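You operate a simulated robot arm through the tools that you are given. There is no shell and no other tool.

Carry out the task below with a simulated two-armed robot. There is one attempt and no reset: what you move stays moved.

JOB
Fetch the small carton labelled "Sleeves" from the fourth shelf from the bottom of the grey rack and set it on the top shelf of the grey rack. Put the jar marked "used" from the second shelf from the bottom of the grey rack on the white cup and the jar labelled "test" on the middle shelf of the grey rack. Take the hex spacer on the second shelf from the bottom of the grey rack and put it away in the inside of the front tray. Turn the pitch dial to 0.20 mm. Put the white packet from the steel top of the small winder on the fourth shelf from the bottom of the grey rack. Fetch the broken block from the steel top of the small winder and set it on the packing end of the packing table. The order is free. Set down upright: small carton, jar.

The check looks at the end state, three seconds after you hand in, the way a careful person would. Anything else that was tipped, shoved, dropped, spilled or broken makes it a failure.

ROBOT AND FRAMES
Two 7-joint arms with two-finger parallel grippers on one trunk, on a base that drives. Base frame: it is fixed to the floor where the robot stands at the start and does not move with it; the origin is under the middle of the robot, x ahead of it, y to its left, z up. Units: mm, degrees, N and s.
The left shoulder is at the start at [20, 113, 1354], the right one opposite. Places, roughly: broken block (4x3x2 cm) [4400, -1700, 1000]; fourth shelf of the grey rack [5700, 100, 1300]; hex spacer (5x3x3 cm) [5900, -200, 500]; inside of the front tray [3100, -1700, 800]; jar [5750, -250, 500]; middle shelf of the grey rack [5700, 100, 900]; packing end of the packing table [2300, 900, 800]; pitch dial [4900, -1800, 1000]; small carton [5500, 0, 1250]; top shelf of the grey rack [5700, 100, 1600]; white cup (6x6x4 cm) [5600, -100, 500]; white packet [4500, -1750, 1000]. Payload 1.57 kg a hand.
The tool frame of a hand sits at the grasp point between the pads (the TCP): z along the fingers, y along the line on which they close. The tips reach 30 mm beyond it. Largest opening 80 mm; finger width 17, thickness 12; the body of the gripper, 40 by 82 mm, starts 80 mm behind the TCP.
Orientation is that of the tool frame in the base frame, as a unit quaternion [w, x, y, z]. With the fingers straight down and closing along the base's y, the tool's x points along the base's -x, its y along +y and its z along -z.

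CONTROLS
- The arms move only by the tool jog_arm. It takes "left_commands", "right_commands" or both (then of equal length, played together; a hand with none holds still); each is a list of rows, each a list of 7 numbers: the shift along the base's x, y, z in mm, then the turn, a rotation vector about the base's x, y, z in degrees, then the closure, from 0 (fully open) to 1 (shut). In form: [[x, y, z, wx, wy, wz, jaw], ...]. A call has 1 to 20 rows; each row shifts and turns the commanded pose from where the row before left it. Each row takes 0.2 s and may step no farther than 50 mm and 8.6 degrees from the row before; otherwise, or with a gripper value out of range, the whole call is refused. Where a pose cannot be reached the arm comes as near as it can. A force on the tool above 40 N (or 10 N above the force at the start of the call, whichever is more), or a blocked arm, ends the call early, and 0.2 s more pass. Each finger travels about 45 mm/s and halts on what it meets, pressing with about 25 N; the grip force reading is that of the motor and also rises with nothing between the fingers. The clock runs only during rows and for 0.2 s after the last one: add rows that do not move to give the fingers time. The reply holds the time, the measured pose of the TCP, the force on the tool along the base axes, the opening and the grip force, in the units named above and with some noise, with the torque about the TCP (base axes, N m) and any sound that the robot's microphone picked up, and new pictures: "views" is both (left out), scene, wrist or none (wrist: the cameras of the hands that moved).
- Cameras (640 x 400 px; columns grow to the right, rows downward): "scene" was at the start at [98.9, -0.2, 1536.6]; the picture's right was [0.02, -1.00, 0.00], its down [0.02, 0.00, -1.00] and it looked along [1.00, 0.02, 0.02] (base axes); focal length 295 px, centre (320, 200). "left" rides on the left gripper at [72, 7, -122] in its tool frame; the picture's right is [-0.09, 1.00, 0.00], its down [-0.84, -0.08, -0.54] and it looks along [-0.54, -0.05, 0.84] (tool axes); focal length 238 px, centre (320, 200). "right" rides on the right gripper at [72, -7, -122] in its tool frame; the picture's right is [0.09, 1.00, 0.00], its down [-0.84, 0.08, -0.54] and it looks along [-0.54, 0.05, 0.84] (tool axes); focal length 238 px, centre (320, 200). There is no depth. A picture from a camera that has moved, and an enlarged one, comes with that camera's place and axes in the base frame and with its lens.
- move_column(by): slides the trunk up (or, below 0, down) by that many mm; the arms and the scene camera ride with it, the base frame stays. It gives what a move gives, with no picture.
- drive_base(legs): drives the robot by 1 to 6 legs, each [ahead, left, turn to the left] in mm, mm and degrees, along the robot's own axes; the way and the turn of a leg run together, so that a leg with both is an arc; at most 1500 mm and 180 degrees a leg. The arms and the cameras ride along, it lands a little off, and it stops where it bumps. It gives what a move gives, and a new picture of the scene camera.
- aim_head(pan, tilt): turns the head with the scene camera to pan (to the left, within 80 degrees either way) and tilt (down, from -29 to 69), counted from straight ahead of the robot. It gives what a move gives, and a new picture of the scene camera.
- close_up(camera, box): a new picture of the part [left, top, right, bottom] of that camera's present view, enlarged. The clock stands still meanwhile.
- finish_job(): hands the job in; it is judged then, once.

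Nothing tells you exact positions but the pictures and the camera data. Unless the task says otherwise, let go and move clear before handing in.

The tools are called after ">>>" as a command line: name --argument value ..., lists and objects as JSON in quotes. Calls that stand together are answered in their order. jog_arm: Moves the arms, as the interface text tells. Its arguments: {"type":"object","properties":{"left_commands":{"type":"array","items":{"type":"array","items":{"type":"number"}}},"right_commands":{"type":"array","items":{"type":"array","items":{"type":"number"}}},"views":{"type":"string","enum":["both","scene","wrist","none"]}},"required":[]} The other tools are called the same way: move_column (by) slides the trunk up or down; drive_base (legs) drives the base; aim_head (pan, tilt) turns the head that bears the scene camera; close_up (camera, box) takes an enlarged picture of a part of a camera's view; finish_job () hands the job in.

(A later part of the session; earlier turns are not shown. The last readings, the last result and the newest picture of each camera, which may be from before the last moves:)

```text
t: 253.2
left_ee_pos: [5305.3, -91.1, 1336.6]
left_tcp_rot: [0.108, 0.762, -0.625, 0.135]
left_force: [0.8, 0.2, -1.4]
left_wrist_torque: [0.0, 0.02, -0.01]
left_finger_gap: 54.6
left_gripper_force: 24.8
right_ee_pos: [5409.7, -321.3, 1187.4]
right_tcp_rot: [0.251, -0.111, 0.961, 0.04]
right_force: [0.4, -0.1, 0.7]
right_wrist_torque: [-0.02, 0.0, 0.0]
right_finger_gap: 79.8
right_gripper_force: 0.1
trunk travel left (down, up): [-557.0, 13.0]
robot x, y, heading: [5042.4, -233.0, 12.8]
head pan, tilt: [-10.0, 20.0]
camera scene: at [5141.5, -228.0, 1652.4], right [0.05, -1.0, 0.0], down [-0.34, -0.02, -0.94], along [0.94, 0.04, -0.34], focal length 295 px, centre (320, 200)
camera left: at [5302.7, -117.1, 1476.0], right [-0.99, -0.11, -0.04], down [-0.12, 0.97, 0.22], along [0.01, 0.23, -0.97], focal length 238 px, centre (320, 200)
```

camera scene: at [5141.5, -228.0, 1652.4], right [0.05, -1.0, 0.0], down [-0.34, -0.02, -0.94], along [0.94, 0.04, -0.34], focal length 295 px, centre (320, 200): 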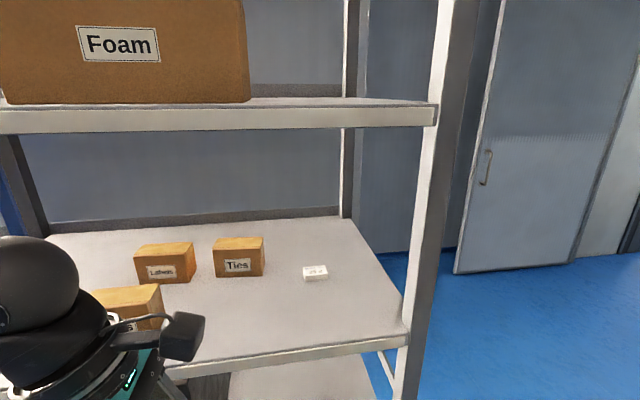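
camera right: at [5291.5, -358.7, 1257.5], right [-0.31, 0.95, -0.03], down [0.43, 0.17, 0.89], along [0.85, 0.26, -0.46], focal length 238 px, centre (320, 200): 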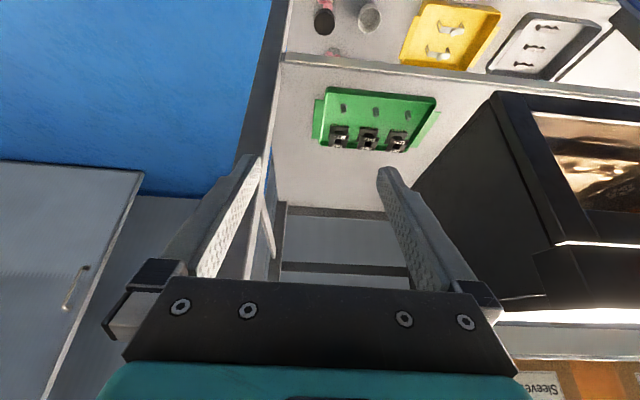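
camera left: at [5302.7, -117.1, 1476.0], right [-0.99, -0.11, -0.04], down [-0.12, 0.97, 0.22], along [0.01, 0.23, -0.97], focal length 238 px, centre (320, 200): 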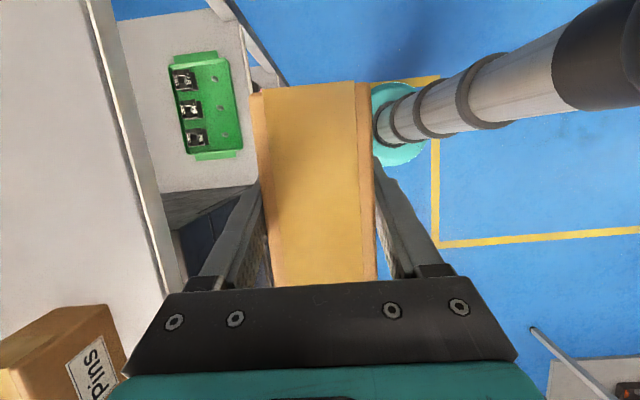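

The carton is out in front of the rack. I raise it above the top shelf level, and meanwhile fold the right hand back so it stays clear of the post when I shift over.

>>> jog_arm --left_commands '[[0, 0, 42, 0, 0, 0, 1], [0, 0, 42, 0, 0, 0, 1], [0, 0, 42, 0, 0, 0, 1], [0, 0, 42, 0, 0, 0, 1], [0, 0, 42, 0, 0, 0, 1], [0, 0, 42, 0, 0, 0, 1], [0, 0, 42, 0, 0, 0, 1], [0, 0, 42, 0, 0, 0, 1], [0, 0, 42, 0, 0, 0, 1], [0, 0, 0, 0, 0, 0, 1]]' --right_commands '[[0, 0, 0, -2.0, 7.2, 0, 0], [0, 0, 0, -2.0, 7.2, 0, 0], [0, 0, 0, -2.0, 7.2, 0, 0], [0, 0, 0, -2.0, 7.2, 0, 0], [-20, -15, 0, 0, 0, 0, 0], [-20, -15, 0, 0, 0, 0, 0], [-20, -15, 0, 0, 0, 0, 0], [-15, -15, 0, 0, 0, 0, 0], [0, 0, 0, 0, 0, 0, 0], [0, 0, 0, 0, 0, 0, 0]]' --views "both"

```text
t: 255.4
left_ee_pos: [5304.9, -88.5, 1712.1]
left_tcp_rot: [0.109, 0.761, -0.625, 0.137]
left_force: [0.1, 1.0, -2.8]
left_wrist_torque: [-0.02, 0.01, 0.0]
left_finger_gap: 54.7
left_gripper_force: 24.8
right_ee_pos: [5333.1, -379.7, 1184.2]
right_tcp_rot: [-0.002, -0.115, 0.993, -0.002]
right_force: [0.1, 0.6, 0.0]
right_wrist_torque: [-0.02, -0.01, 0.03]
right_finger_gap: 80.4
right_gripper_force: 0.0
trunk travel left (down, up): [-557.0, 13.0]
robot x, y, heading: [5039.2, -231.5, 12.6]
head pan, tilt: [-10.0, 20.0]
camera scene: at [5141.3, -227.4, 1652.4], right [0.05, -1.0, 0.0], down [-0.34, -0.02, -0.94], along [0.94, 0.04, -0.34], focal length 295 px, centre (320, 200)
camera right: at [5265.2, -402.0, 1307.5], right [-0.32, 0.95, 0.0], down [0.8, 0.27, 0.54], along [0.51, 0.17, -0.84], focal length 238 px, centre (320, 200)
camera left: at [5302.3, -115.1, 1852.5], right [-0.99, -0.11, -0.04], down [-0.11, 0.97, 0.22], along [0.01, 0.22, -0.97], focal length 238 px, centre (320, 200)
```

scene: 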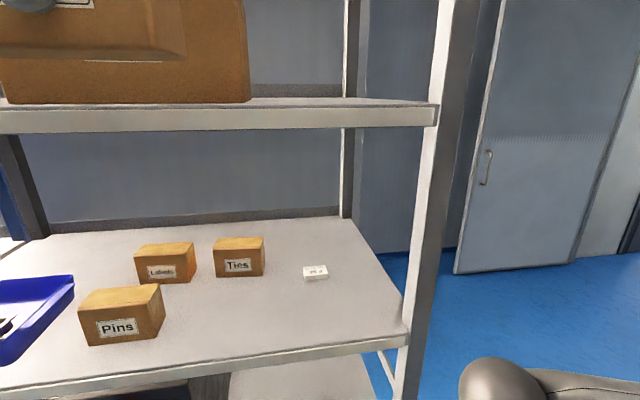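
right: 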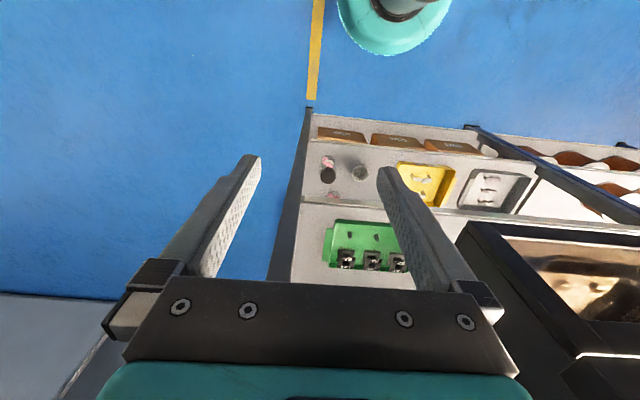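
left: 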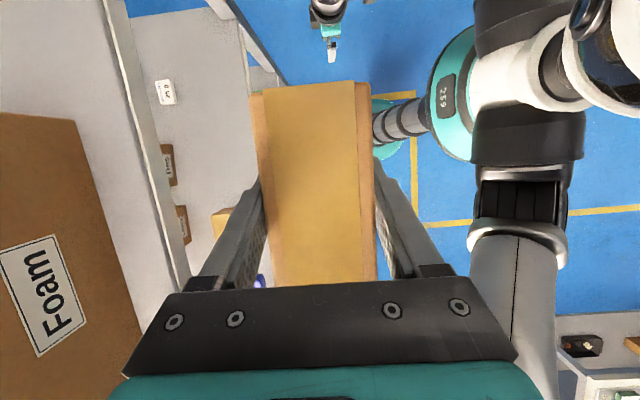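

>>> drive_base --legs '[[0, -155, 0], [100, 0, 0]]'

>>> close_up --camera "left" --box '[0, 0, 640, 400]'

```text
t: 257.6
left_ee_pos: [5434.7, -215.4, 1713.5]
left_tcp_rot: [0.107, 0.761, -0.624, 0.138]
left_force: [-0.1, 0.0, -2.4]
left_wrist_torque: [0.03, 0.01, -0.01]
left_finger_gap: 54.5
left_gripper_force: 24.6
right_ee_pos: [5464.3, -505.9, 1185.4]
right_tcp_rot: [-0.002, -0.115, 0.993, 0.0]
right_force: [-1.3, 0.5, -0.1]
right_wrist_torque: [0.02, 0.03, -0.02]
right_finger_gap: 79.9
right_gripper_force: 0.2
trunk travel left (down, up): [-557.0, 13.0]
robot x, y, heading: [5169.1, -362.0, 12.7]
head pan, tilt: [-10.0, 20.0]
camera scene: at [5271.0, -354.4, 1652.5], right [0.05, -1.0, 0.0], down [-0.34, -0.02, -0.94], along [0.94, 0.05, -0.34], focal length 295 px, centre (320, 200)
```

scene: 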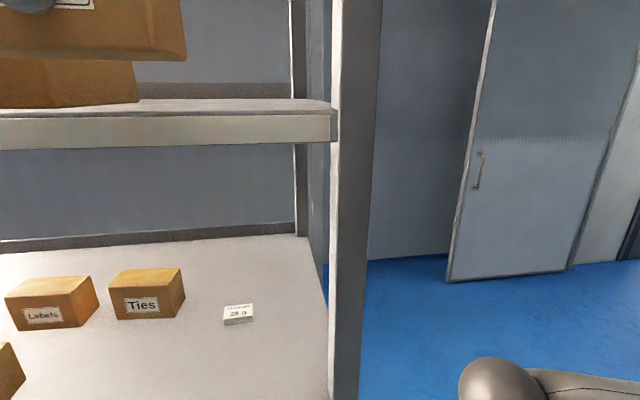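

```text
1.00 times, centred on (320, 200) of left (not enlarged: the box is as wide or as high as the picture)
camera zoom: at [5431.4, -242.0, 1852.5], right [-0.99, -0.11, -0.04], down [-0.12, 0.97, 0.22], along [0.01, 0.23, -0.97], focal length 238 px, centre (320, 200)
```

zoom: 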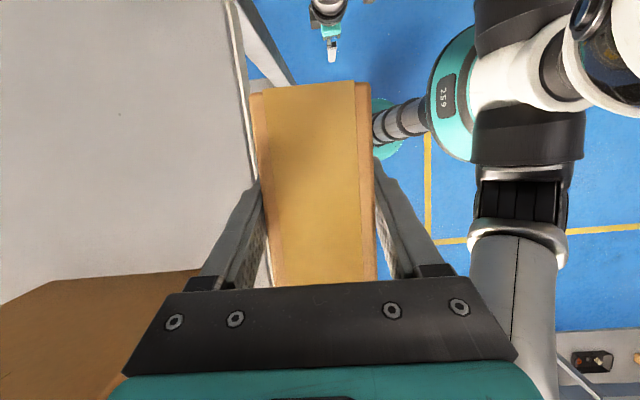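

>>> drive_base --legs '[[80, 0, 0]]'

>>> jog_arm --left_commands '[[4, -10, 0, 0, 0, 0, 1], [24, -5, 0, 0, 0, 0, 1], [25, 5, 0, 0, 0, 0, 1], [0, 0, -8, 0, 0, 0, 1], [0, 0, 0, 0, 0, 0, 1]]' --views "both"

```text
t: 258.6
left_ee_pos: [5514.4, -198.6, 1712.3]
left_tcp_rot: [0.108, 0.761, -0.624, 0.137]
left_force: [1.0, 1.5, -1.2]
left_wrist_torque: [0.02, -0.02, 0.04]
left_finger_gap: 54.6
left_gripper_force: 25.1
right_ee_pos: [5541.6, -488.2, 1185.0]
right_tcp_rot: [-0.004, -0.115, 0.993, -0.001]
right_force: [1.3, -0.2, -0.7]
right_wrist_torque: [0.01, -0.01, -0.03]
right_finger_gap: 79.8
right_gripper_force: 0.2
trunk travel left (down, up): [-557.0, 13.0]
robot x, y, heading: [5248.2, -342.7, 12.5]
head pan, tilt: [-10.0, 20.0]
camera scene: at [5349.4, -336.8, 1652.4], right [0.05, -1.0, 0.0], down [-0.34, -0.02, -0.94], along [0.94, 0.04, -0.34], focal length 295 px, centre (320, 200)
```

scene: 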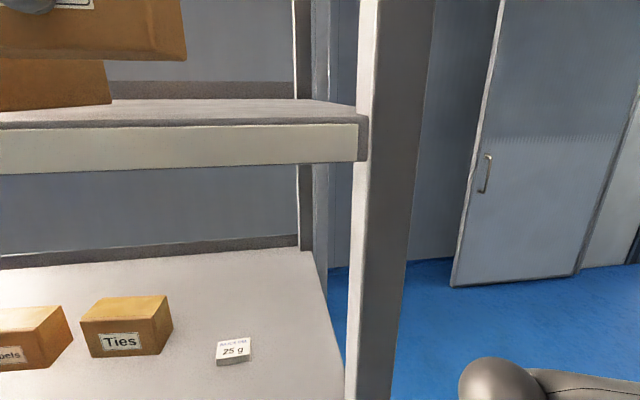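

```text
t: 259.8
left_ee_pos: [5565.3, -208.1, 1703.5]
left_tcp_rot: [0.107, 0.762, -0.624, 0.137]
left_force: [-0.2, 0.2, -2.8]
left_wrist_torque: [0.01, -0.04, -0.01]
left_finger_gap: 54.9
left_gripper_force: 24.8
right_ee_pos: [5540.4, -487.7, 1184.1]
right_tcp_rot: [-0.002, -0.115, 0.993, -0.001]
right_force: [0.1, -0.5, 0.6]
right_wrist_torque: [-0.01, 0.01, 0.02]
right_finger_gap: 80.0
right_gripper_force: 0.0
trunk travel left (down, up): [-557.0, 13.0]
robot x, y, heading: [5249.5, -341.2, 12.6]
head pan, tilt: [-10.0, 20.0]
camera scene: at [5348.4, -337.4, 1652.4], right [0.05, -1.0, 0.0], down [-0.34, -0.02, -0.94], along [0.94, 0.05, -0.34], focal length 295 px, centre (320, 200)
camera left: at [5562.1, -234.7, 1843.5], right [-0.99, -0.11, -0.04], down [-0.12, 0.97, 0.22], along [0.01, 0.23, -0.97], focal length 238 px, centre (320, 200)
```

scene: 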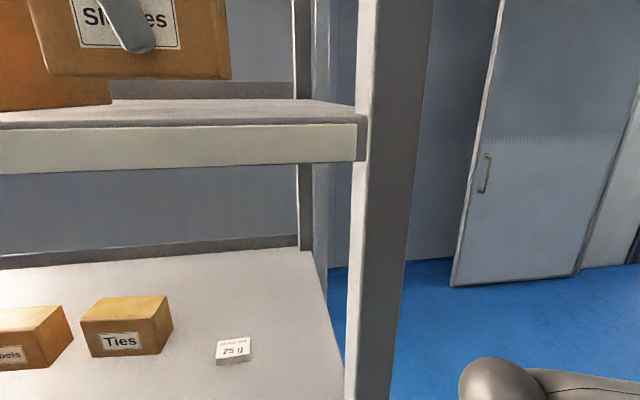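
left: 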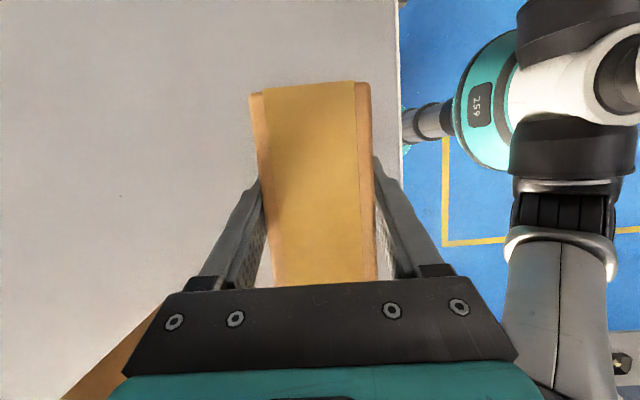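

The carton hovers over the free right part of the top shelf, label facing front. I lower it until it touches.

>>> jog_arm --left_commands '[[0, 0, -8, 0, 0, 0, 1], [0, 0, -5, 0, 0, 0, 1], [0, 0, 0, 0, 0, 0, 1]]' --views "none"

>>> jog_arm --left_commands '[[0, 0, -4, 0, 0, 0, 1], [0, 0, 0, 0, 0, 0, 1]]' --views "scene"

```text
t: 260.6
left_ee_pos: [5565.9, -208.3, 1691.7]
left_tcp_rot: [0.107, 0.761, -0.625, 0.138]
left_force: [0.5, -0.3, -1.5]
left_wrist_torque: [0.06, 0.0, -0.01]
left_finger_gap: 54.8
left_gripper_force: 24.7
right_ee_pos: [5541.3, -489.4, 1184.4]
right_tcp_rot: [-0.002, -0.115, 0.993, -0.002]
right_force: [0.3, 0.6, -0.5]
right_wrist_torque: [0.0, 0.0, 0.0]
right_finger_gap: 79.9
right_gripper_force: 0.1
trunk travel left (down, up): [-557.0, 13.0]
robot x, y, heading: [5244.7, -340.6, 12.9]
head pan, tilt: [-10.0, 20.0]
```

```text
t: 261.2
left_ee_pos: [5565.8, -208.4, 1687.1]
left_tcp_rot: [0.107, 0.761, -0.625, 0.137]
left_force: [0.1, 0.6, -2.1]
left_wrist_torque: [0.03, 0.03, -0.02]
left_finger_gap: 54.6
left_gripper_force: 25.1
right_ee_pos: [5540.4, -489.3, 1185.3]
right_tcp_rot: [-0.003, -0.115, 0.993, -0.002]
right_force: [-0.6, 0.3, -0.4]
right_wrist_torque: [0.02, 0.01, -0.04]
right_finger_gap: 80.0
right_gripper_force: 0.1
trunk travel left (down, up): [-557.0, 13.0]
robot x, y, heading: [5245.0, -341.4, 12.5]
head pan, tilt: [-10.0, 20.0]
camera scene: at [5348.2, -337.2, 1652.5], right [0.05, -1.0, 0.0], down [-0.34, -0.02, -0.94], along [0.94, 0.05, -0.34], focal length 295 px, centre (320, 200)
```

scene: 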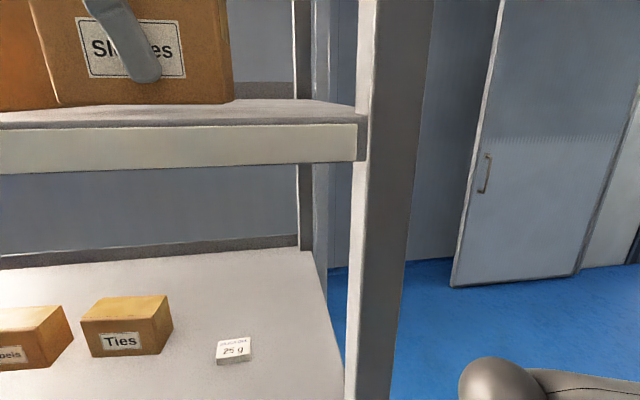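

>>> jog_arm --left_commands '[[0, 0, -4, 0, 0, 0, 1], [0, 0, 0, 0, 0, 0, 1]]' --views "none"

>>> jog_arm --left_commands '[[0, 0, -3, 0, 0, 0, 1], [0, 0, 0, 0, 0, 0, 1]]' --views "scene"

```text
t: 261.8
left_ee_pos: [5565.2, -208.4, 1682.0]
left_tcp_rot: [0.108, 0.761, -0.625, 0.138]
left_force: [0.1, 0.2, -2.9]
left_wrist_torque: [0.0, -0.03, 0.03]
left_finger_gap: 54.8
left_gripper_force: 24.8
right_ee_pos: [5541.8, -489.2, 1186.3]
right_tcp_rot: [-0.003, -0.115, 0.993, -0.001]
right_force: [0.0, -0.1, 0.1]
right_wrist_torque: [0.01, 0.03, -0.03]
right_finger_gap: 80.1
right_gripper_force: 0.1
trunk travel left (down, up): [-557.0, 13.0]
robot x, y, heading: [5245.5, -341.8, 12.5]
head pan, tilt: [-10.0, 20.0]
```

```text
t: 262.4
left_ee_pos: [5565.6, -209.4, 1681.3]
left_tcp_rot: [0.108, 0.761, -0.625, 0.138]
left_force: [1.9, 0.2, 8.8]
left_wrist_torque: [0.17, 0.22, -0.05]
left_finger_gap: 54.7
left_gripper_force: 24.8
right_ee_pos: [5541.4, -489.1, 1185.5]
right_tcp_rot: [-0.003, -0.114, 0.993, -0.001]
right_force: [-0.7, -0.1, 0.3]
right_wrist_torque: [0.01, 0.02, 0.01]
right_finger_gap: 80.2
right_gripper_force: 0.0
trunk travel left (down, up): [-557.0, 13.0]
robot x, y, heading: [5248.1, -343.4, 12.4]
head pan, tilt: [-10.0, 20.0]
camera scene: at [5348.4, -337.1, 1652.6], right [0.05, -1.0, 0.0], down [-0.34, -0.02, -0.94], along [0.94, 0.05, -0.34], focal length 295 px, centre (320, 200)
```

scene: 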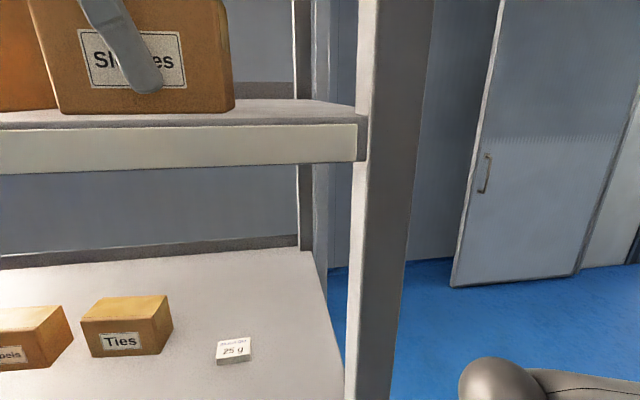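

The carton rests on the top shelf. I open the fingers and lift the hand straight up and away.

>>> jog_arm --left_commands '[[0, 0, 0, 0, 0, 0, 0.5], [0, 0, 0, 0, 0, 0, 0.1], [0, 0, 0, 0, 0, 0, 0], [0, 0, 0, 0, 0, 0, 0], [0, 0, 15, 0, 0, 0, 0], [0, 0, 20, 0, 0, 0, 0], [0, 0, 25, 0, 0, 0, 0], [0, 0, 20, 0, 0, 0, 0], [0, 0, 0, 0, 0, 0, 0]]' --views "both"

```text
t: 264.4
left_ee_pos: [5563.8, -207.7, 1741.9]
left_tcp_rot: [0.107, 0.76, -0.626, 0.138]
left_force: [-0.1, -0.1, 0.5]
left_wrist_torque: [0.05, -0.01, 0.0]
left_finger_gap: 79.9
left_gripper_force: 0.0
left hand out of reach, approached as far as the arm can: row 8
right_ee_pos: [5539.7, -489.9, 1186.4]
right_tcp_rot: [-0.003, -0.115, 0.993, -0.001]
right_force: [-0.2, -0.7, -0.7]
right_wrist_torque: [0.05, 0.01, -0.01]
right_finger_gap: 80.0
right_gripper_force: 0.1
trunk travel left (down, up): [-557.0, 13.0]
robot x, y, heading: [5245.8, -341.6, 12.9]
head pan, tilt: [-10.0, 20.0]
camera scene: at [5346.8, -338.7, 1652.6], right [0.05, -1.0, 0.0], down [-0.34, -0.02, -0.94], along [0.94, 0.05, -0.34], focal length 295 px, centre (320, 200)
camera left: at [5560.0, -234.8, 1882.8], right [-0.99, -0.11, -0.04], down [-0.12, 0.97, 0.22], along [0.02, 0.23, -0.97], focal length 238 px, centre (320, 200)
```

scene: 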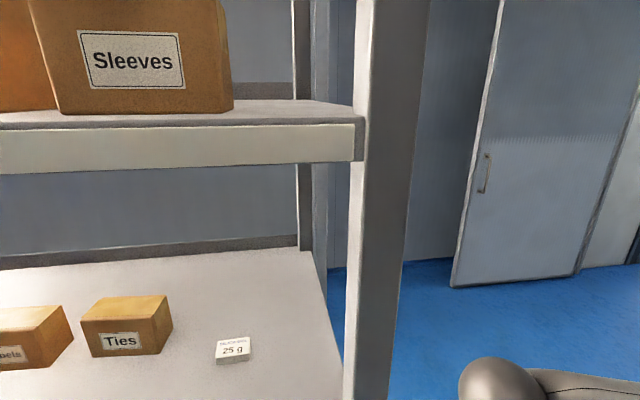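
left: 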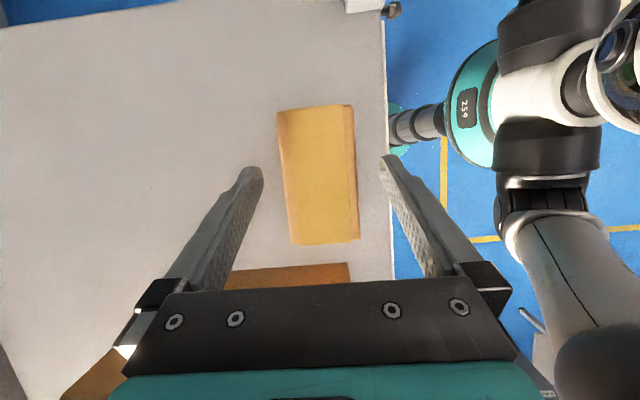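

>>> move_column --by 12

>>> jog_arm --left_commands '[[-15, -3, 8, 0, 0, 0, 0], [-25, -5, 10, 0, 0, 0, 0], [-40, -9, 5, 0, 0, 0, 0], [-45, -10, 0, 0, 0, 0, 0], [-45, -10, 0, 0, 0, 0, 0], [0, 0, 0, 0, 0, 0, 0]]' --views "both"

```text
t: 265.0
left_ee_pos: [5565.9, -207.3, 1754.2]
left_tcp_rot: [0.108, 0.761, -0.625, 0.137]
left_force: [0.1, -0.8, -0.3]
left_wrist_torque: [0.01, -0.02, 0.0]
left_finger_gap: 79.9
left_gripper_force: 0.0
right_ee_pos: [5540.5, -488.9, 1196.9]
right_tcp_rot: [-0.003, -0.115, 0.993, -0.001]
right_force: [-0.1, -1.0, 0.7]
right_wrist_torque: [0.0, -0.07, 0.0]
right_finger_gap: 80.1
right_gripper_force: 0.1
trunk travel left (down, up): [-569.0, 1.0]
robot x, y, heading: [5245.1, -341.0, 12.5]
head pan, tilt: [-10.0, 20.0]
```

```text
t: 266.4
left_ee_pos: [5394.3, -242.3, 1777.4]
left_tcp_rot: [0.106, 0.763, -0.623, 0.138]
left_force: [10.5, 15.1, 1.0]
left_wrist_torque: [0.32, -0.22, -0.32]
left_finger_gap: 67.6
left_gripper_force: 0.1
right_ee_pos: [5539.5, -489.0, 1196.8]
right_tcp_rot: [-0.002, -0.115, 0.993, -0.002]
right_force: [-0.3, 0.6, -0.6]
right_wrist_torque: [0.01, 0.0, -0.02]
right_finger_gap: 80.1
right_gripper_force: 0.0
trunk travel left (down, up): [-569.0, 1.0]
robot x, y, heading: [5244.1, -344.7, 13.1]
head pan, tilt: [-10.0, 20.0]
camera scene: at [5348.9, -338.3, 1665.4], right [0.04, -1.0, 0.0], down [-0.33, -0.01, -0.94], along [0.94, 0.03, -0.33], focal length 295 px, centre (320, 200)
camera left: at [5391.5, -269.7, 1916.9], right [-0.99, -0.11, -0.04], down [-0.12, 0.97, 0.22], along [0.01, 0.23, -0.97], focal length 238 px, centre (320, 200)
```

scene: 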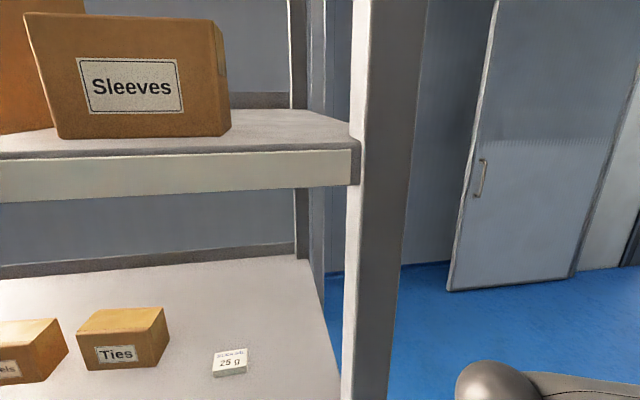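
left: 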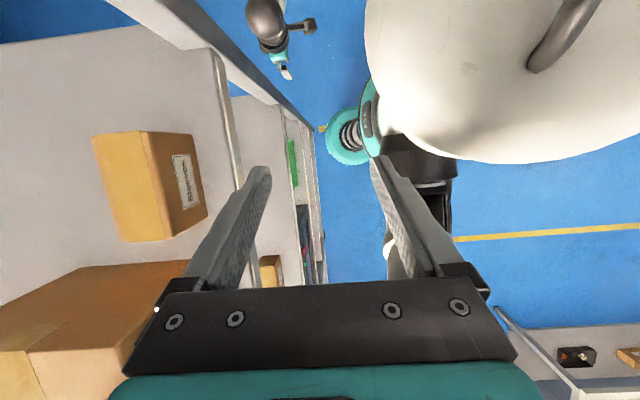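

The carton stands upright on the top shelf. My left finger brushed my own head while withdrawing, so I move that hand slightly forward and to the left, clear of everything.

>>> jog_arm --left_commands '[[15, 12, 0, 0, 0, 0, 0], [0, 30, 0, 0, 0, 0, 0], [-10, 45, -10, 0, 0, 0, 0], [-10, 45, -20, 0, 0, 0, 0], [-10, 40, -30, 0, 0, 0, 0], [0, 0, 0, 0, 0, 0, 0]]' --views "both"

```text
refused: row 4 steps farther than a row can; nothing moved
```

>>> jog_arm --left_commands '[[15, 12, 0, 0, 0, 0, 0], [0, 30, 0, 0, 0, 0, 0], [-8, 40, -10, 0, 0, 0, 0], [-8, 40, -15, 0, 0, 0, 0], [-8, 35, -20, 0, 0, 0, 0], [0, 0, 0, 0, 0, 0, 0]]' --views "both"

```text
t: 267.8
left_ee_pos: [5410.7, -146.1, 1737.9]
left_tcp_rot: [0.106, 0.761, -0.625, 0.137]
left_force: [0.8, -0.4, 0.0]
left_wrist_torque: [0.05, 0.06, -0.02]
left_finger_gap: 79.9
left_gripper_force: 0.1
left hand out of reach, approached as far as the arm can: row 2, 3, 4
right_ee_pos: [5541.0, -490.2, 1196.9]
right_tcp_rot: [-0.002, -0.114, 0.993, -0.001]
right_force: [0.3, 0.6, 0.1]
right_wrist_torque: [0.0, 0.01, -0.02]
right_finger_gap: 79.9
right_gripper_force: 0.1
trunk travel left (down, up): [-569.0, 1.0]
robot x, y, heading: [5246.4, -339.1, 12.7]
head pan, tilt: [-10.0, 20.0]
camera scene: at [5349.0, -338.5, 1664.4], right [0.05, -1.0, 0.0], down [-0.34, -0.02, -0.94], along [0.94, 0.05, -0.34], focal length 295 px, centre (320, 200)
camera left: at [5406.2, -173.6, 1877.2], right [-0.99, -0.11, -0.04], down [-0.12, 0.97, 0.22], along [0.01, 0.23, -0.97], focal length 238 px, centre (320, 200)
```

scene: 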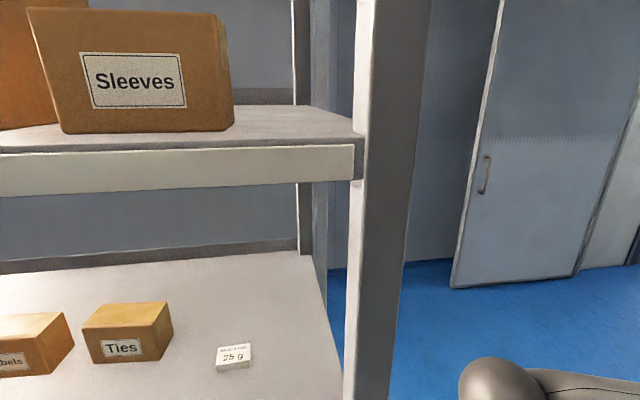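
left: 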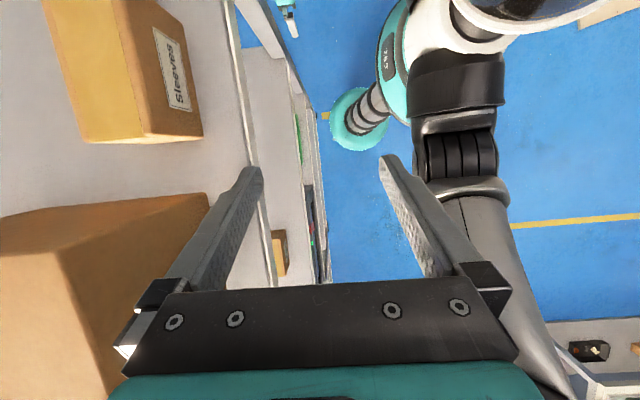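

>>> drive_base --legs '[[-350, 0, 0]]'

>>> move_column --by -560

>>> aim_head --pan -5 --tilt 30

```text
t: 270.1
left_ee_pos: [5069.2, -222.3, 1736.2]
left_tcp_rot: [0.108, 0.76, -0.626, 0.137]
left_force: [0.3, 0.1, 0.0]
left_wrist_torque: [-0.01, -0.04, -0.04]
left_finger_gap: 80.1
left_gripper_force: 0.1
right_ee_pos: [5198.7, -565.5, 1197.8]
right_tcp_rot: [-0.003, -0.113, 0.994, -0.001]
right_force: [-1.1, -0.1, -0.6]
right_wrist_torque: [0.01, -0.01, 0.03]
right_finger_gap: 79.9
right_gripper_force: 0.0
trunk travel left (down, up): [-569.0, 1.0]
robot x, y, heading: [4904.8, -419.7, 12.6]
head pan, tilt: [-10.0, 20.0]
camera scene: at [5007.2, -414.0, 1664.4], right [0.04, -1.0, 0.0], down [-0.34, -0.01, -0.94], along [0.94, 0.04, -0.34], focal length 295 px, centre (320, 200)
```

scene: 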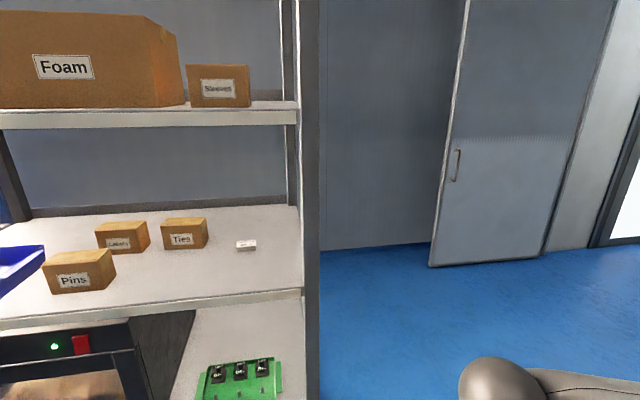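

```text
refused: -560 is not a number from -400 to 400
```

```text
t: 270.8
left_ee_pos: [5067.5, -221.4, 1737.5]
left_tcp_rot: [0.107, 0.76, -0.626, 0.137]
left_force: [0.0, -1.2, 0.6]
left_wrist_torque: [-0.02, 0.05, 0.02]
left_finger_gap: 80.0
left_gripper_force: 0.0
right_ee_pos: [5198.2, -565.4, 1196.8]
right_tcp_rot: [-0.002, -0.113, 0.994, -0.002]
right_force: [-0.7, 0.1, -0.1]
right_wrist_torque: [0.0, 0.0, 0.0]
right_finger_gap: 80.0
right_gripper_force: 0.0
trunk travel left (down, up): [-569.0, 1.0]
robot x, y, heading: [4907.2, -418.7, 12.6]
head pan, tilt: [-5.0, 30.0]
camera scene: at [5003.9, -406.2, 1648.5], right [0.13, -0.99, 0.0], down [-0.5, -0.07, -0.87], along [0.86, 0.11, -0.5], focal length 295 px, centre (320, 200)
```

scene: 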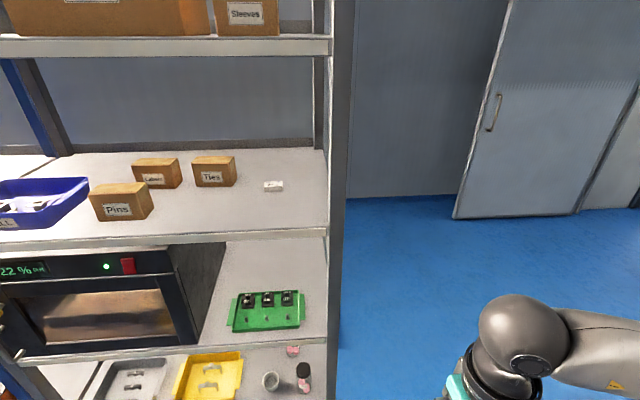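

Everything on shelves 4 and 5 is in place. I now lower the trunk for the jars on the second shelf and roll the right hand so its camera sits on top.

>>> move_column --by -400

>>> move_column --by -165

>>> jog_arm --right_commands '[[0, 0, 0, 0, 0, -8.5, 0], [0, 0, 0, 0, 0, -8.5, 0], [0, 0, 0, 0, 0, -8.5, 0], [0, 0, 0, 0, 0, -8.5, 0], [0, 0, 0, 0, 0, -8.5, 0], [0, 0, 0, 0, 0, -8.5, 0], [0, 0, 0, 0, 0, -8.5, 0], [0, 0, 0, 0, 0, -8.5, 0], [0, 0, 0, 0, 0, -8.5, 0], [0, 0, 0, 0, 0, -8.5, 0], [0, 0, 0, 0, 0, -8.5, 0], [0, 0, 0, 0, 0, -8.5, 0], [0, 0, 0, 0, 0, -8.5, 0], [0, 0, 0, 0, 0, -8.5, 0], [0, 0, 0, 0, 0, -8.5, 0], [0, 0, 0, 0, 0, -8.5, 0], [0, 0, 0, 0, 0, -8.5, 0], [0, 0, 0, 0, 0, -8.5, 0], [0, 0, 0, 0, 0, -8.5, 0], [0, 0, 0, 0, 0, -8.5, 0]]' --views "none"

```text
t: 274.6
left_ee_pos: [5068.2, -221.8, 1337.6]
left_tcp_rot: [0.108, 0.759, -0.627, 0.137]
left_force: [0.4, -0.3, -0.6]
left_wrist_torque: [0.02, -0.01, 0.03]
left_finger_gap: 80.1
left_gripper_force: 0.1
right_ee_pos: [5198.9, -564.9, 797.9]
right_tcp_rot: [-0.002, -0.112, 0.994, 0.0]
right_force: [0.4, 0.1, 0.4]
right_wrist_torque: [-0.02, 0.03, -0.01]
right_finger_gap: 80.3
right_gripper_force: 0.0
trunk travel left (down, up): [-169.0, 401.0]
robot x, y, heading: [4906.3, -418.4, 12.6]
head pan, tilt: [-5.0, 30.0]
```

```text
t: 276.5
left_ee_pos: [5067.9, -222.7, 1173.3]
left_tcp_rot: [0.108, 0.759, -0.627, 0.137]
left_force: [-0.2, 0.0, 1.0]
left_wrist_torque: [0.01, -0.02, 0.0]
left_finger_gap: 80.0
left_gripper_force: 0.1
right_ee_pos: [5198.8, -565.9, 631.1]
right_tcp_rot: [-0.002, -0.114, 0.994, -0.001]
right_force: [0.3, -0.3, 0.1]
right_wrist_torque: [0.03, -0.01, 0.0]
right_finger_gap: 79.8
right_gripper_force: 0.0
trunk travel left (down, up): [-4.0, 566.0]
robot x, y, heading: [4905.8, -418.3, 12.6]
head pan, tilt: [-5.0, 30.0]
```

```text
t: 280.7
left_ee_pos: [5068.4, -222.6, 1172.7]
left_tcp_rot: [0.107, 0.759, -0.627, 0.137]
left_force: [0.4, 0.1, 0.7]
left_wrist_torque: [-0.03, 0.02, 0.0]
left_finger_gap: 80.2
left_gripper_force: 0.0
right_ee_pos: [5198.8, -566.3, 632.4]
right_tcp_rot: [-0.001, 0.98, 0.198, 0.003]
right_force: [-0.2, -0.6, 0.0]
right_wrist_torque: [0.0, 0.01, -0.02]
right_finger_gap: 79.9
right_gripper_force: 0.0
trunk travel left (down, up): [-4.0, 566.0]
robot x, y, heading: [4903.0, -419.5, 12.6]
head pan, tilt: [-5.0, 30.0]
```

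>>> jog_arm --right_commands '[[10, 4, 0, 0, 0, -7.6, 0], [10, 4, 0, 0, 0, -7.6, 0], [10, 4, 0, 0, 0, -7.6, 0], [10, 4, 0, 0, 0, -7.5, 0], [14, 4, 0, -0.98, -7.43, 0, 0], [14, 4, 0, -0.98, -7.43, 0, 0], [14, 4, 0, -0.98, -7.43, 0, 0], [14, 4, 0, -0.98, -7.43, 0, 0], [14, 4, 0, -0.98, -7.43, 0, 0], [14, 4, 0, -0.98, -7.43, 0, 0], [14, 4, 0, -0.98, -7.43, 0, 0], [14, 4, 0, -0.98, -7.43, 0, 0], [0, 0, 0, 0, 0, 0, 0]]' --views "both"

```text
t: 283.5
left_ee_pos: [5069.5, -221.5, 1172.2]
left_tcp_rot: [0.107, 0.76, -0.626, 0.137]
left_force: [0.6, -0.5, 0.0]
left_wrist_torque: [0.02, 0.04, -0.01]
left_finger_gap: 80.0
left_gripper_force: 0.0
right_ee_pos: [5341.2, -496.4, 634.5]
right_tcp_rot: [0.018, 0.881, -0.049, 0.469]
right_force: [-0.6, -0.5, -0.2]
right_wrist_torque: [0.01, -0.01, 0.0]
right_finger_gap: 79.9
right_gripper_force: 0.1
right hand out of reach, approached as far as the arm can: row 10, 12
trunk travel left (down, up): [-4.0, 566.0]
robot x, y, heading: [4904.1, -416.7, 12.5]
head pan, tilt: [-5.0, 30.0]
camera scene: at [5003.9, -406.0, 1083.4], right [0.13, -0.99, 0.0], down [-0.5, -0.07, -0.87], along [0.86, 0.11, -0.5], focal length 295 px, centre (320, 200)
camera right: at [5279.1, -485.0, 762.0], right [-0.05, -1.0, 0.06], down [-0.92, 0.02, -0.39], along [0.39, -0.08, -0.92], focal length 238 px, centre (320, 200)
```

scene: 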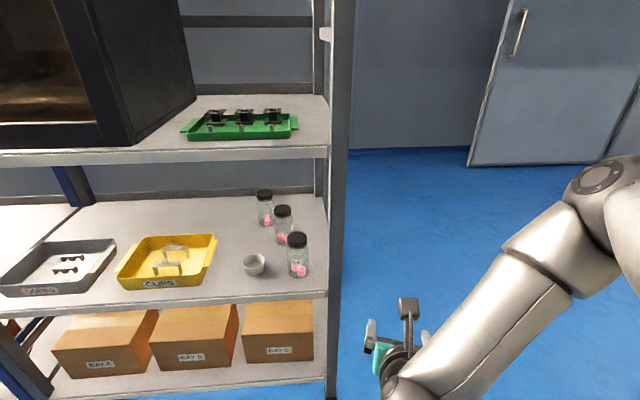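
right: 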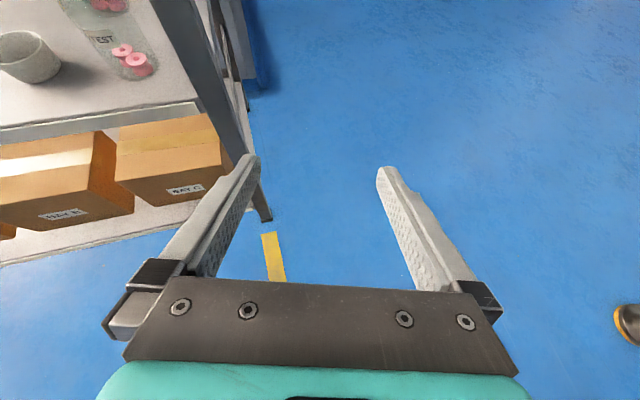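

The second shelf is clearly visible: TEST jar at about (5578, -277), USED at (5696, -209), cup at (5571, -157). I shift the base left and closer so that my right arm can reach the TEST jar diagonally past the post.

>>> drive_base --legs '[[0, 158, 0], [110, 0, 0]]'

>>> jog_arm --right_commands '[[-8, 25, -10, 0, 0, 0, 0], [-8, 25, -15, 0, 0, 0, 0], [0, 10, -15, 0, 0, 0, 0], [0, 0, -10, 0, 0, 0, 0], [0, 0, 0, 0, 0, 0, 0]]' --views "both"

```text
t: 285.7
left_ee_pos: [5143.1, -46.2, 1173.3]
left_tcp_rot: [0.109, 0.759, -0.627, 0.137]
left_force: [0.2, -0.8, 0.5]
left_wrist_torque: [-0.04, -0.01, 0.0]
left_finger_gap: 80.2
left_gripper_force: 0.0
right_ee_pos: [5413.3, -321.7, 634.7]
right_tcp_rot: [0.021, 0.882, -0.051, 0.467]
right_force: [0.2, -0.2, -0.9]
right_wrist_torque: [-0.02, 0.02, -0.01]
right_finger_gap: 80.0
right_gripper_force: 0.1
trunk travel left (down, up): [-4.0, 566.0]
robot x, y, heading: [4980.4, -242.2, 12.6]
head pan, tilt: [-5.0, 30.0]
camera scene: at [5077.8, -230.7, 1083.4], right [0.13, -0.99, 0.0], down [-0.5, -0.06, -0.87], along [0.86, 0.11, -0.5], focal length 295 px, centre (320, 200)
```

scene: 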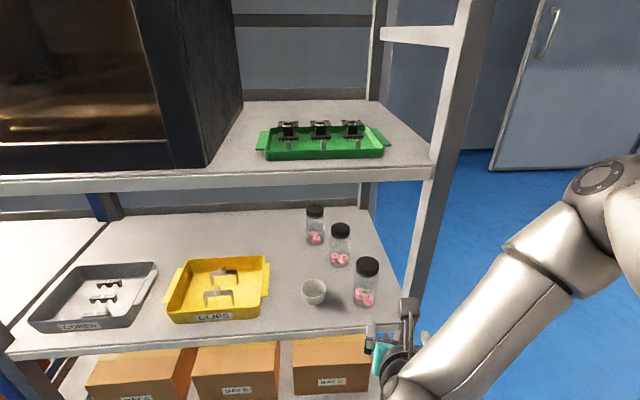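

```text
t: 286.9
left_ee_pos: [5142.5, -47.7, 1172.8]
left_tcp_rot: [0.108, 0.759, -0.627, 0.137]
left_force: [0.3, -0.3, 0.3]
left_wrist_torque: [0.0, 0.0, 0.0]
left_finger_gap: 79.9
left_gripper_force: 0.0
right_ee_pos: [5396.2, -262.3, 585.0]
right_tcp_rot: [0.019, 0.883, -0.05, 0.467]
right_force: [-0.3, 0.4, -0.1]
right_wrist_torque: [0.02, -0.01, 0.01]
right_finger_gap: 79.9
right_gripper_force: 0.1
trunk travel left (down, up): [-4.0, 566.0]
robot x, y, heading: [4980.1, -243.1, 12.1]
head pan, tilt: [-5.0, 30.0]
camera scene: at [5077.7, -230.7, 1083.4], right [0.13, -0.99, 0.0], down [-0.5, -0.06, -0.87], along [0.86, 0.11, -0.5], focal length 295 px, centre (320, 200)
camera right: at [5335.6, -250.8, 712.4], right [-0.06, -1.0, 0.06], down [-0.92, 0.03, -0.39], along [0.39, -0.08, -0.92], focal length 238 px, centre (320, 200)
```

scene: 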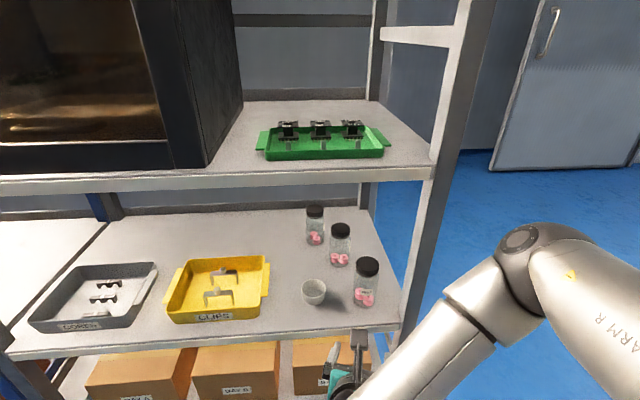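
right: 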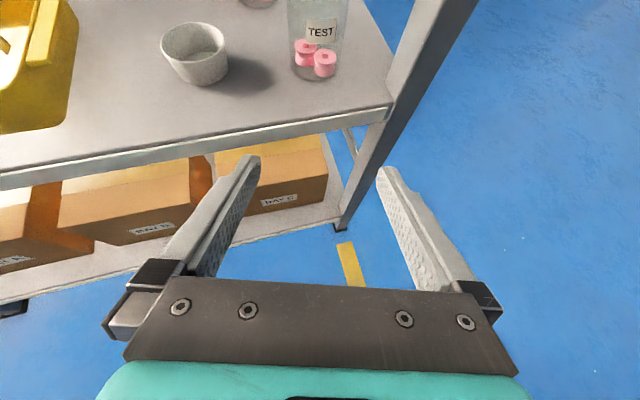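

The TEST label is readable on the front jar. I move the open hand straight towards it.

>>> jog_arm --right_commands '[[43, -3, -3, 0, 0, 0, 0], [43, -3, -3, 0, 0, 0, 0], [40, -3, -4, 0, 0, 0, 0], [0, 0, 0, 0, 0, 0, 0]]' --views "both"

```text
t: 287.9
left_ee_pos: [5142.8, -46.8, 1172.7]
left_tcp_rot: [0.108, 0.759, -0.627, 0.136]
left_force: [0.1, -0.4, -0.3]
left_wrist_torque: [0.02, 0.0, 0.02]
left_finger_gap: 80.0
left_gripper_force: 0.0
right_ee_pos: [5521.6, -267.7, 571.6]
right_tcp_rot: [0.021, 0.882, -0.051, 0.468]
right_force: [1.4, -0.1, 0.1]
right_wrist_torque: [0.04, 0.02, -0.02]
right_finger_gap: 80.1
right_gripper_force: 0.1
trunk travel left (down, up): [-4.0, 566.0]
robot x, y, heading: [4977.4, -241.5, 12.4]
head pan, tilt: [-5.0, 30.0]
camera scene: at [5077.7, -230.7, 1083.4], right [0.13, -0.99, 0.0], down [-0.5, -0.06, -0.87], along [0.86, 0.11, -0.5], focal length 295 px, centre (320, 200)
camera right: at [5461.9, -258.3, 699.8], right [-0.06, -1.0, 0.06], down [-0.92, 0.03, -0.39], along [0.39, -0.08, -0.92], focal length 238 px, centre (320, 200)
```

scene: 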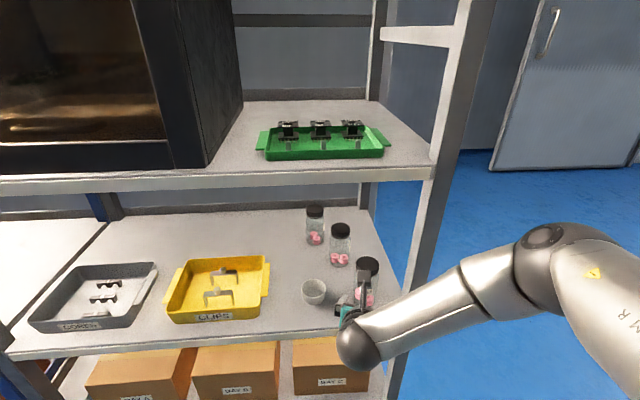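
right: 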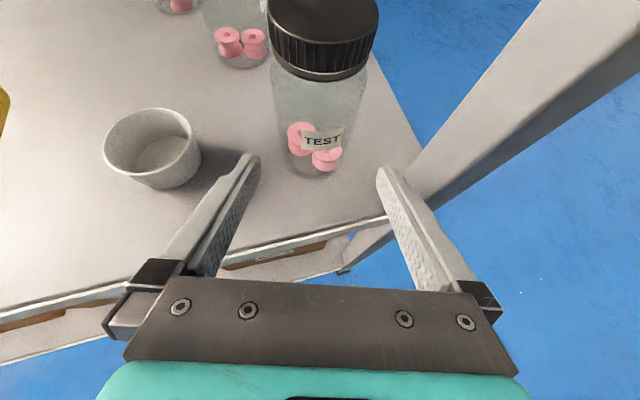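

The right finger runs close to the rack post, so I narrow the opening, shift a little left and rotate the hand 13° so that it approaches the jar more diagonally.

>>> jog_arm --right_commands '[[-3, 7, 0, 0, 0, 0, 0.15], [0, 7, 0, 0, 0, -6.5, 0.15], [0, 0, 0, 0, 0, -6.5, 0.15], [0, 0, 0, 0, 0, 0, 0.15]]' --views "wrist"

```text
t: 288.9
left_ee_pos: [5143.7, -47.4, 1172.6]
left_tcp_rot: [0.108, 0.759, -0.627, 0.137]
left_force: [0.3, 0.0, 0.1]
left_wrist_torque: [0.03, 0.01, -0.02]
left_finger_gap: 79.8
left_gripper_force: 0.0
right_ee_pos: [5519.7, -255.9, 573.0]
right_tcp_rot: [0.074, 0.871, -0.15, 0.463]
right_force: [0.1, -0.8, 0.5]
right_wrist_torque: [0.01, -0.02, 0.04]
right_finger_gap: 68.1
right_gripper_force: 0.1
trunk travel left (down, up): [-4.0, 566.0]
robot x, y, heading: [4977.8, -242.1, 12.4]
head pan, tilt: [-5.0, 30.0]
camera right: at [5463.2, -232.0, 700.8], right [-0.28, -0.96, 0.06], down [-0.89, 0.23, -0.39], along [0.36, -0.17, -0.92], focal length 238 px, centre (320, 200)
```

right: 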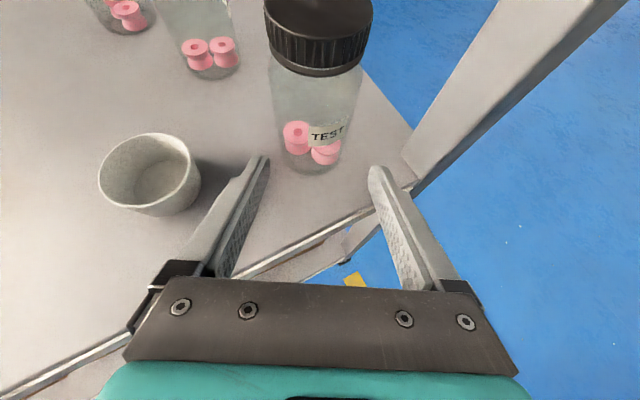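

>>> jog_arm --right_commands '[[20, -6, -2, 0, 0, 0, 0.15], [20, -6, -2, 0, 0, 0, 0.15], [0, 0, 0, 0, 0, 0, 0.15]]' --views "wrist"

```text
t: 289.7
left_ee_pos: [5142.1, -47.0, 1172.5]
left_tcp_rot: [0.108, 0.759, -0.628, 0.137]
left_force: [0.4, 0.0, -0.1]
left_wrist_torque: [0.01, 0.04, -0.03]
left_finger_gap: 80.3
left_gripper_force: 0.0
right_ee_pos: [5558.2, -269.3, 569.3]
right_tcp_rot: [0.073, 0.871, -0.15, 0.462]
right_force: [0.1, -1.0, 0.8]
right_wrist_torque: [-0.01, 0.0, 0.02]
right_finger_gap: 68.3
right_gripper_force: 0.1
trunk travel left (down, up): [-4.0, 566.0]
robot x, y, heading: [4981.8, -243.2, 12.8]
head pan, tilt: [-5.0, 30.0]
camera right: at [5502.3, -244.6, 697.6], right [-0.28, -0.96, 0.06], down [-0.89, 0.23, -0.39], along [0.36, -0.17, -0.92], focal length 238 px, centre (320, 200)
```

right: 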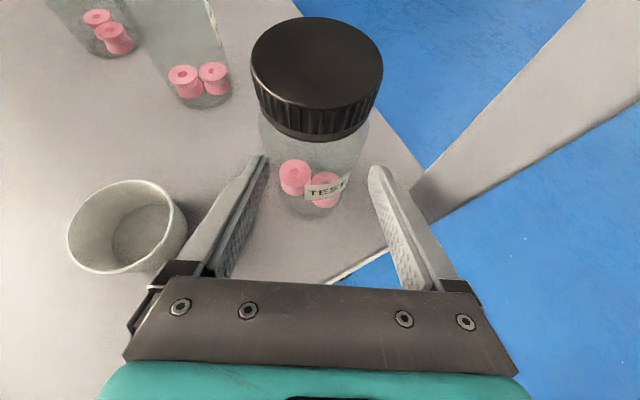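

>>> jog_arm --right_commands '[[10, -1, -2, 0, 0, 0, 0.15], [10, -2.5, -2, 0, 0, 0, 0.15], [0, 0, 0, 0, 0, 0, 0.4], [0, 0, 0, 0, 0, 0, 0.7], [0, 0, 0, 0, 0, 0, 1], [0, 0, 0, 0, 0, 0, 1], [0, 0, 0, 0, 0, 0, 1]]' --views "both"

```text
t: 291.3
left_ee_pos: [5142.0, -45.5, 1172.9]
left_tcp_rot: [0.108, 0.76, -0.626, 0.137]
left_force: [0.0, 0.7, 0.1]
left_wrist_torque: [-0.01, -0.02, -0.01]
left_finger_gap: 80.4
left_gripper_force: 0.0
right_ee_pos: [5578.8, -271.7, 565.8]
right_tcp_rot: [0.074, 0.871, -0.15, 0.463]
right_force: [0.5, 0.2, -1.1]
right_wrist_torque: [-0.02, 0.01, 0.01]
right_finger_gap: 54.6
right_gripper_force: 24.7
trunk travel left (down, up): [-4.0, 566.0]
robot x, y, heading: [4977.7, -242.8, 12.1]
head pan, tilt: [-5.0, 30.0]
camera scene: at [5077.7, -230.7, 1083.4], right [0.13, -0.99, 0.0], down [-0.5, -0.06, -0.87], along [0.86, 0.11, -0.5], focal length 295 px, centre (320, 200)
camera right: at [5522.8, -247.8, 693.7], right [-0.28, -0.96, 0.06], down [-0.89, 0.23, -0.39], along [0.36, -0.17, -0.92], focal length 238 px, centre (320, 200)
```

scene: 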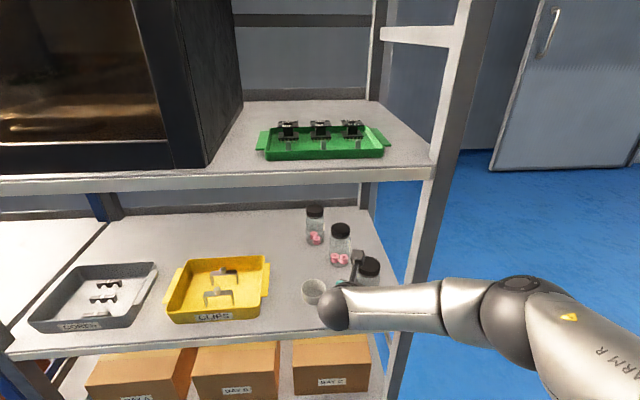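
right: 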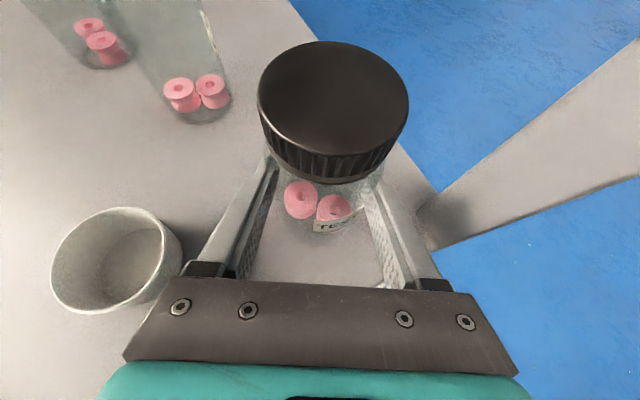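

The TEST jar is held (55 mm). I lift it a little and back out along the same diagonal.

>>> jog_arm --right_commands '[[0, 0, 10, 0, 0, 0, 1], [0, 0, 15, 0, 0, 0, 1], [-20, 6.5, 0, 0, 0, 0, 1], [-35, 11.5, 0, 0, 0, 0, 1], [-40, 13, 0, 0, 0, 0, 1], [-40, 13, 0, 0, 0, 0, 1], [-40, 13, 0, 0, 0, 0, 1], [0, 0, 0, 0, 0, 0, 1]]' --views "both"

```text
t: 293.1
left_ee_pos: [5142.8, -46.8, 1171.8]
left_tcp_rot: [0.108, 0.759, -0.628, 0.137]
left_force: [0.1, 0.5, 0.6]
left_wrist_torque: [0.02, 0.0, -0.01]
left_finger_gap: 80.3
left_gripper_force: 0.0
right_ee_pos: [5402.7, -213.3, 589.5]
right_tcp_rot: [0.073, 0.871, -0.15, 0.463]
right_force: [-0.6, -0.1, -1.9]
right_wrist_torque: [-0.02, -0.01, 0.0]
right_finger_gap: 54.7
right_gripper_force: 25.0
trunk travel left (down, up): [-4.0, 566.0]
robot x, y, heading: [4975.4, -242.9, 12.3]
head pan, tilt: [-5.0, 30.0]
camera scene: at [5077.7, -230.7, 1083.4], right [0.13, -0.99, 0.0], down [-0.5, -0.06, -0.87], along [0.86, 0.11, -0.5], focal length 295 px, centre (320, 200)
camera right: at [5345.9, -189.3, 717.7], right [-0.28, -0.96, 0.06], down [-0.89, 0.23, -0.39], along [0.36, -0.17, -0.92], focal length 238 px, centre (320, 200)
```

scene: 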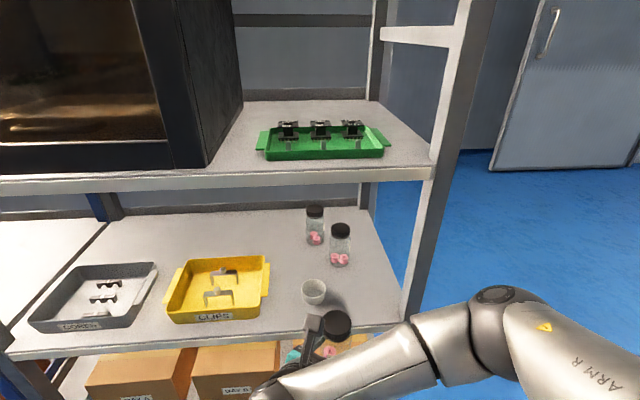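
right: 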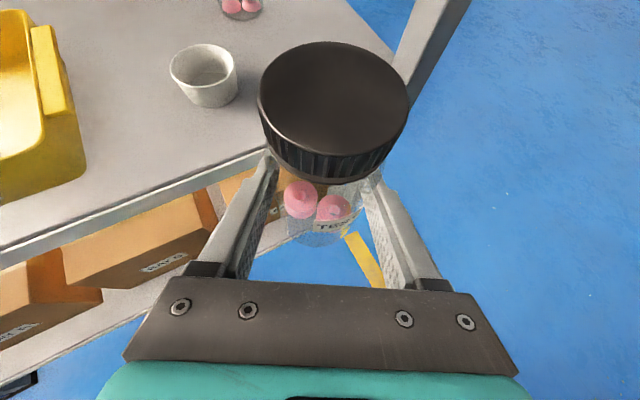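

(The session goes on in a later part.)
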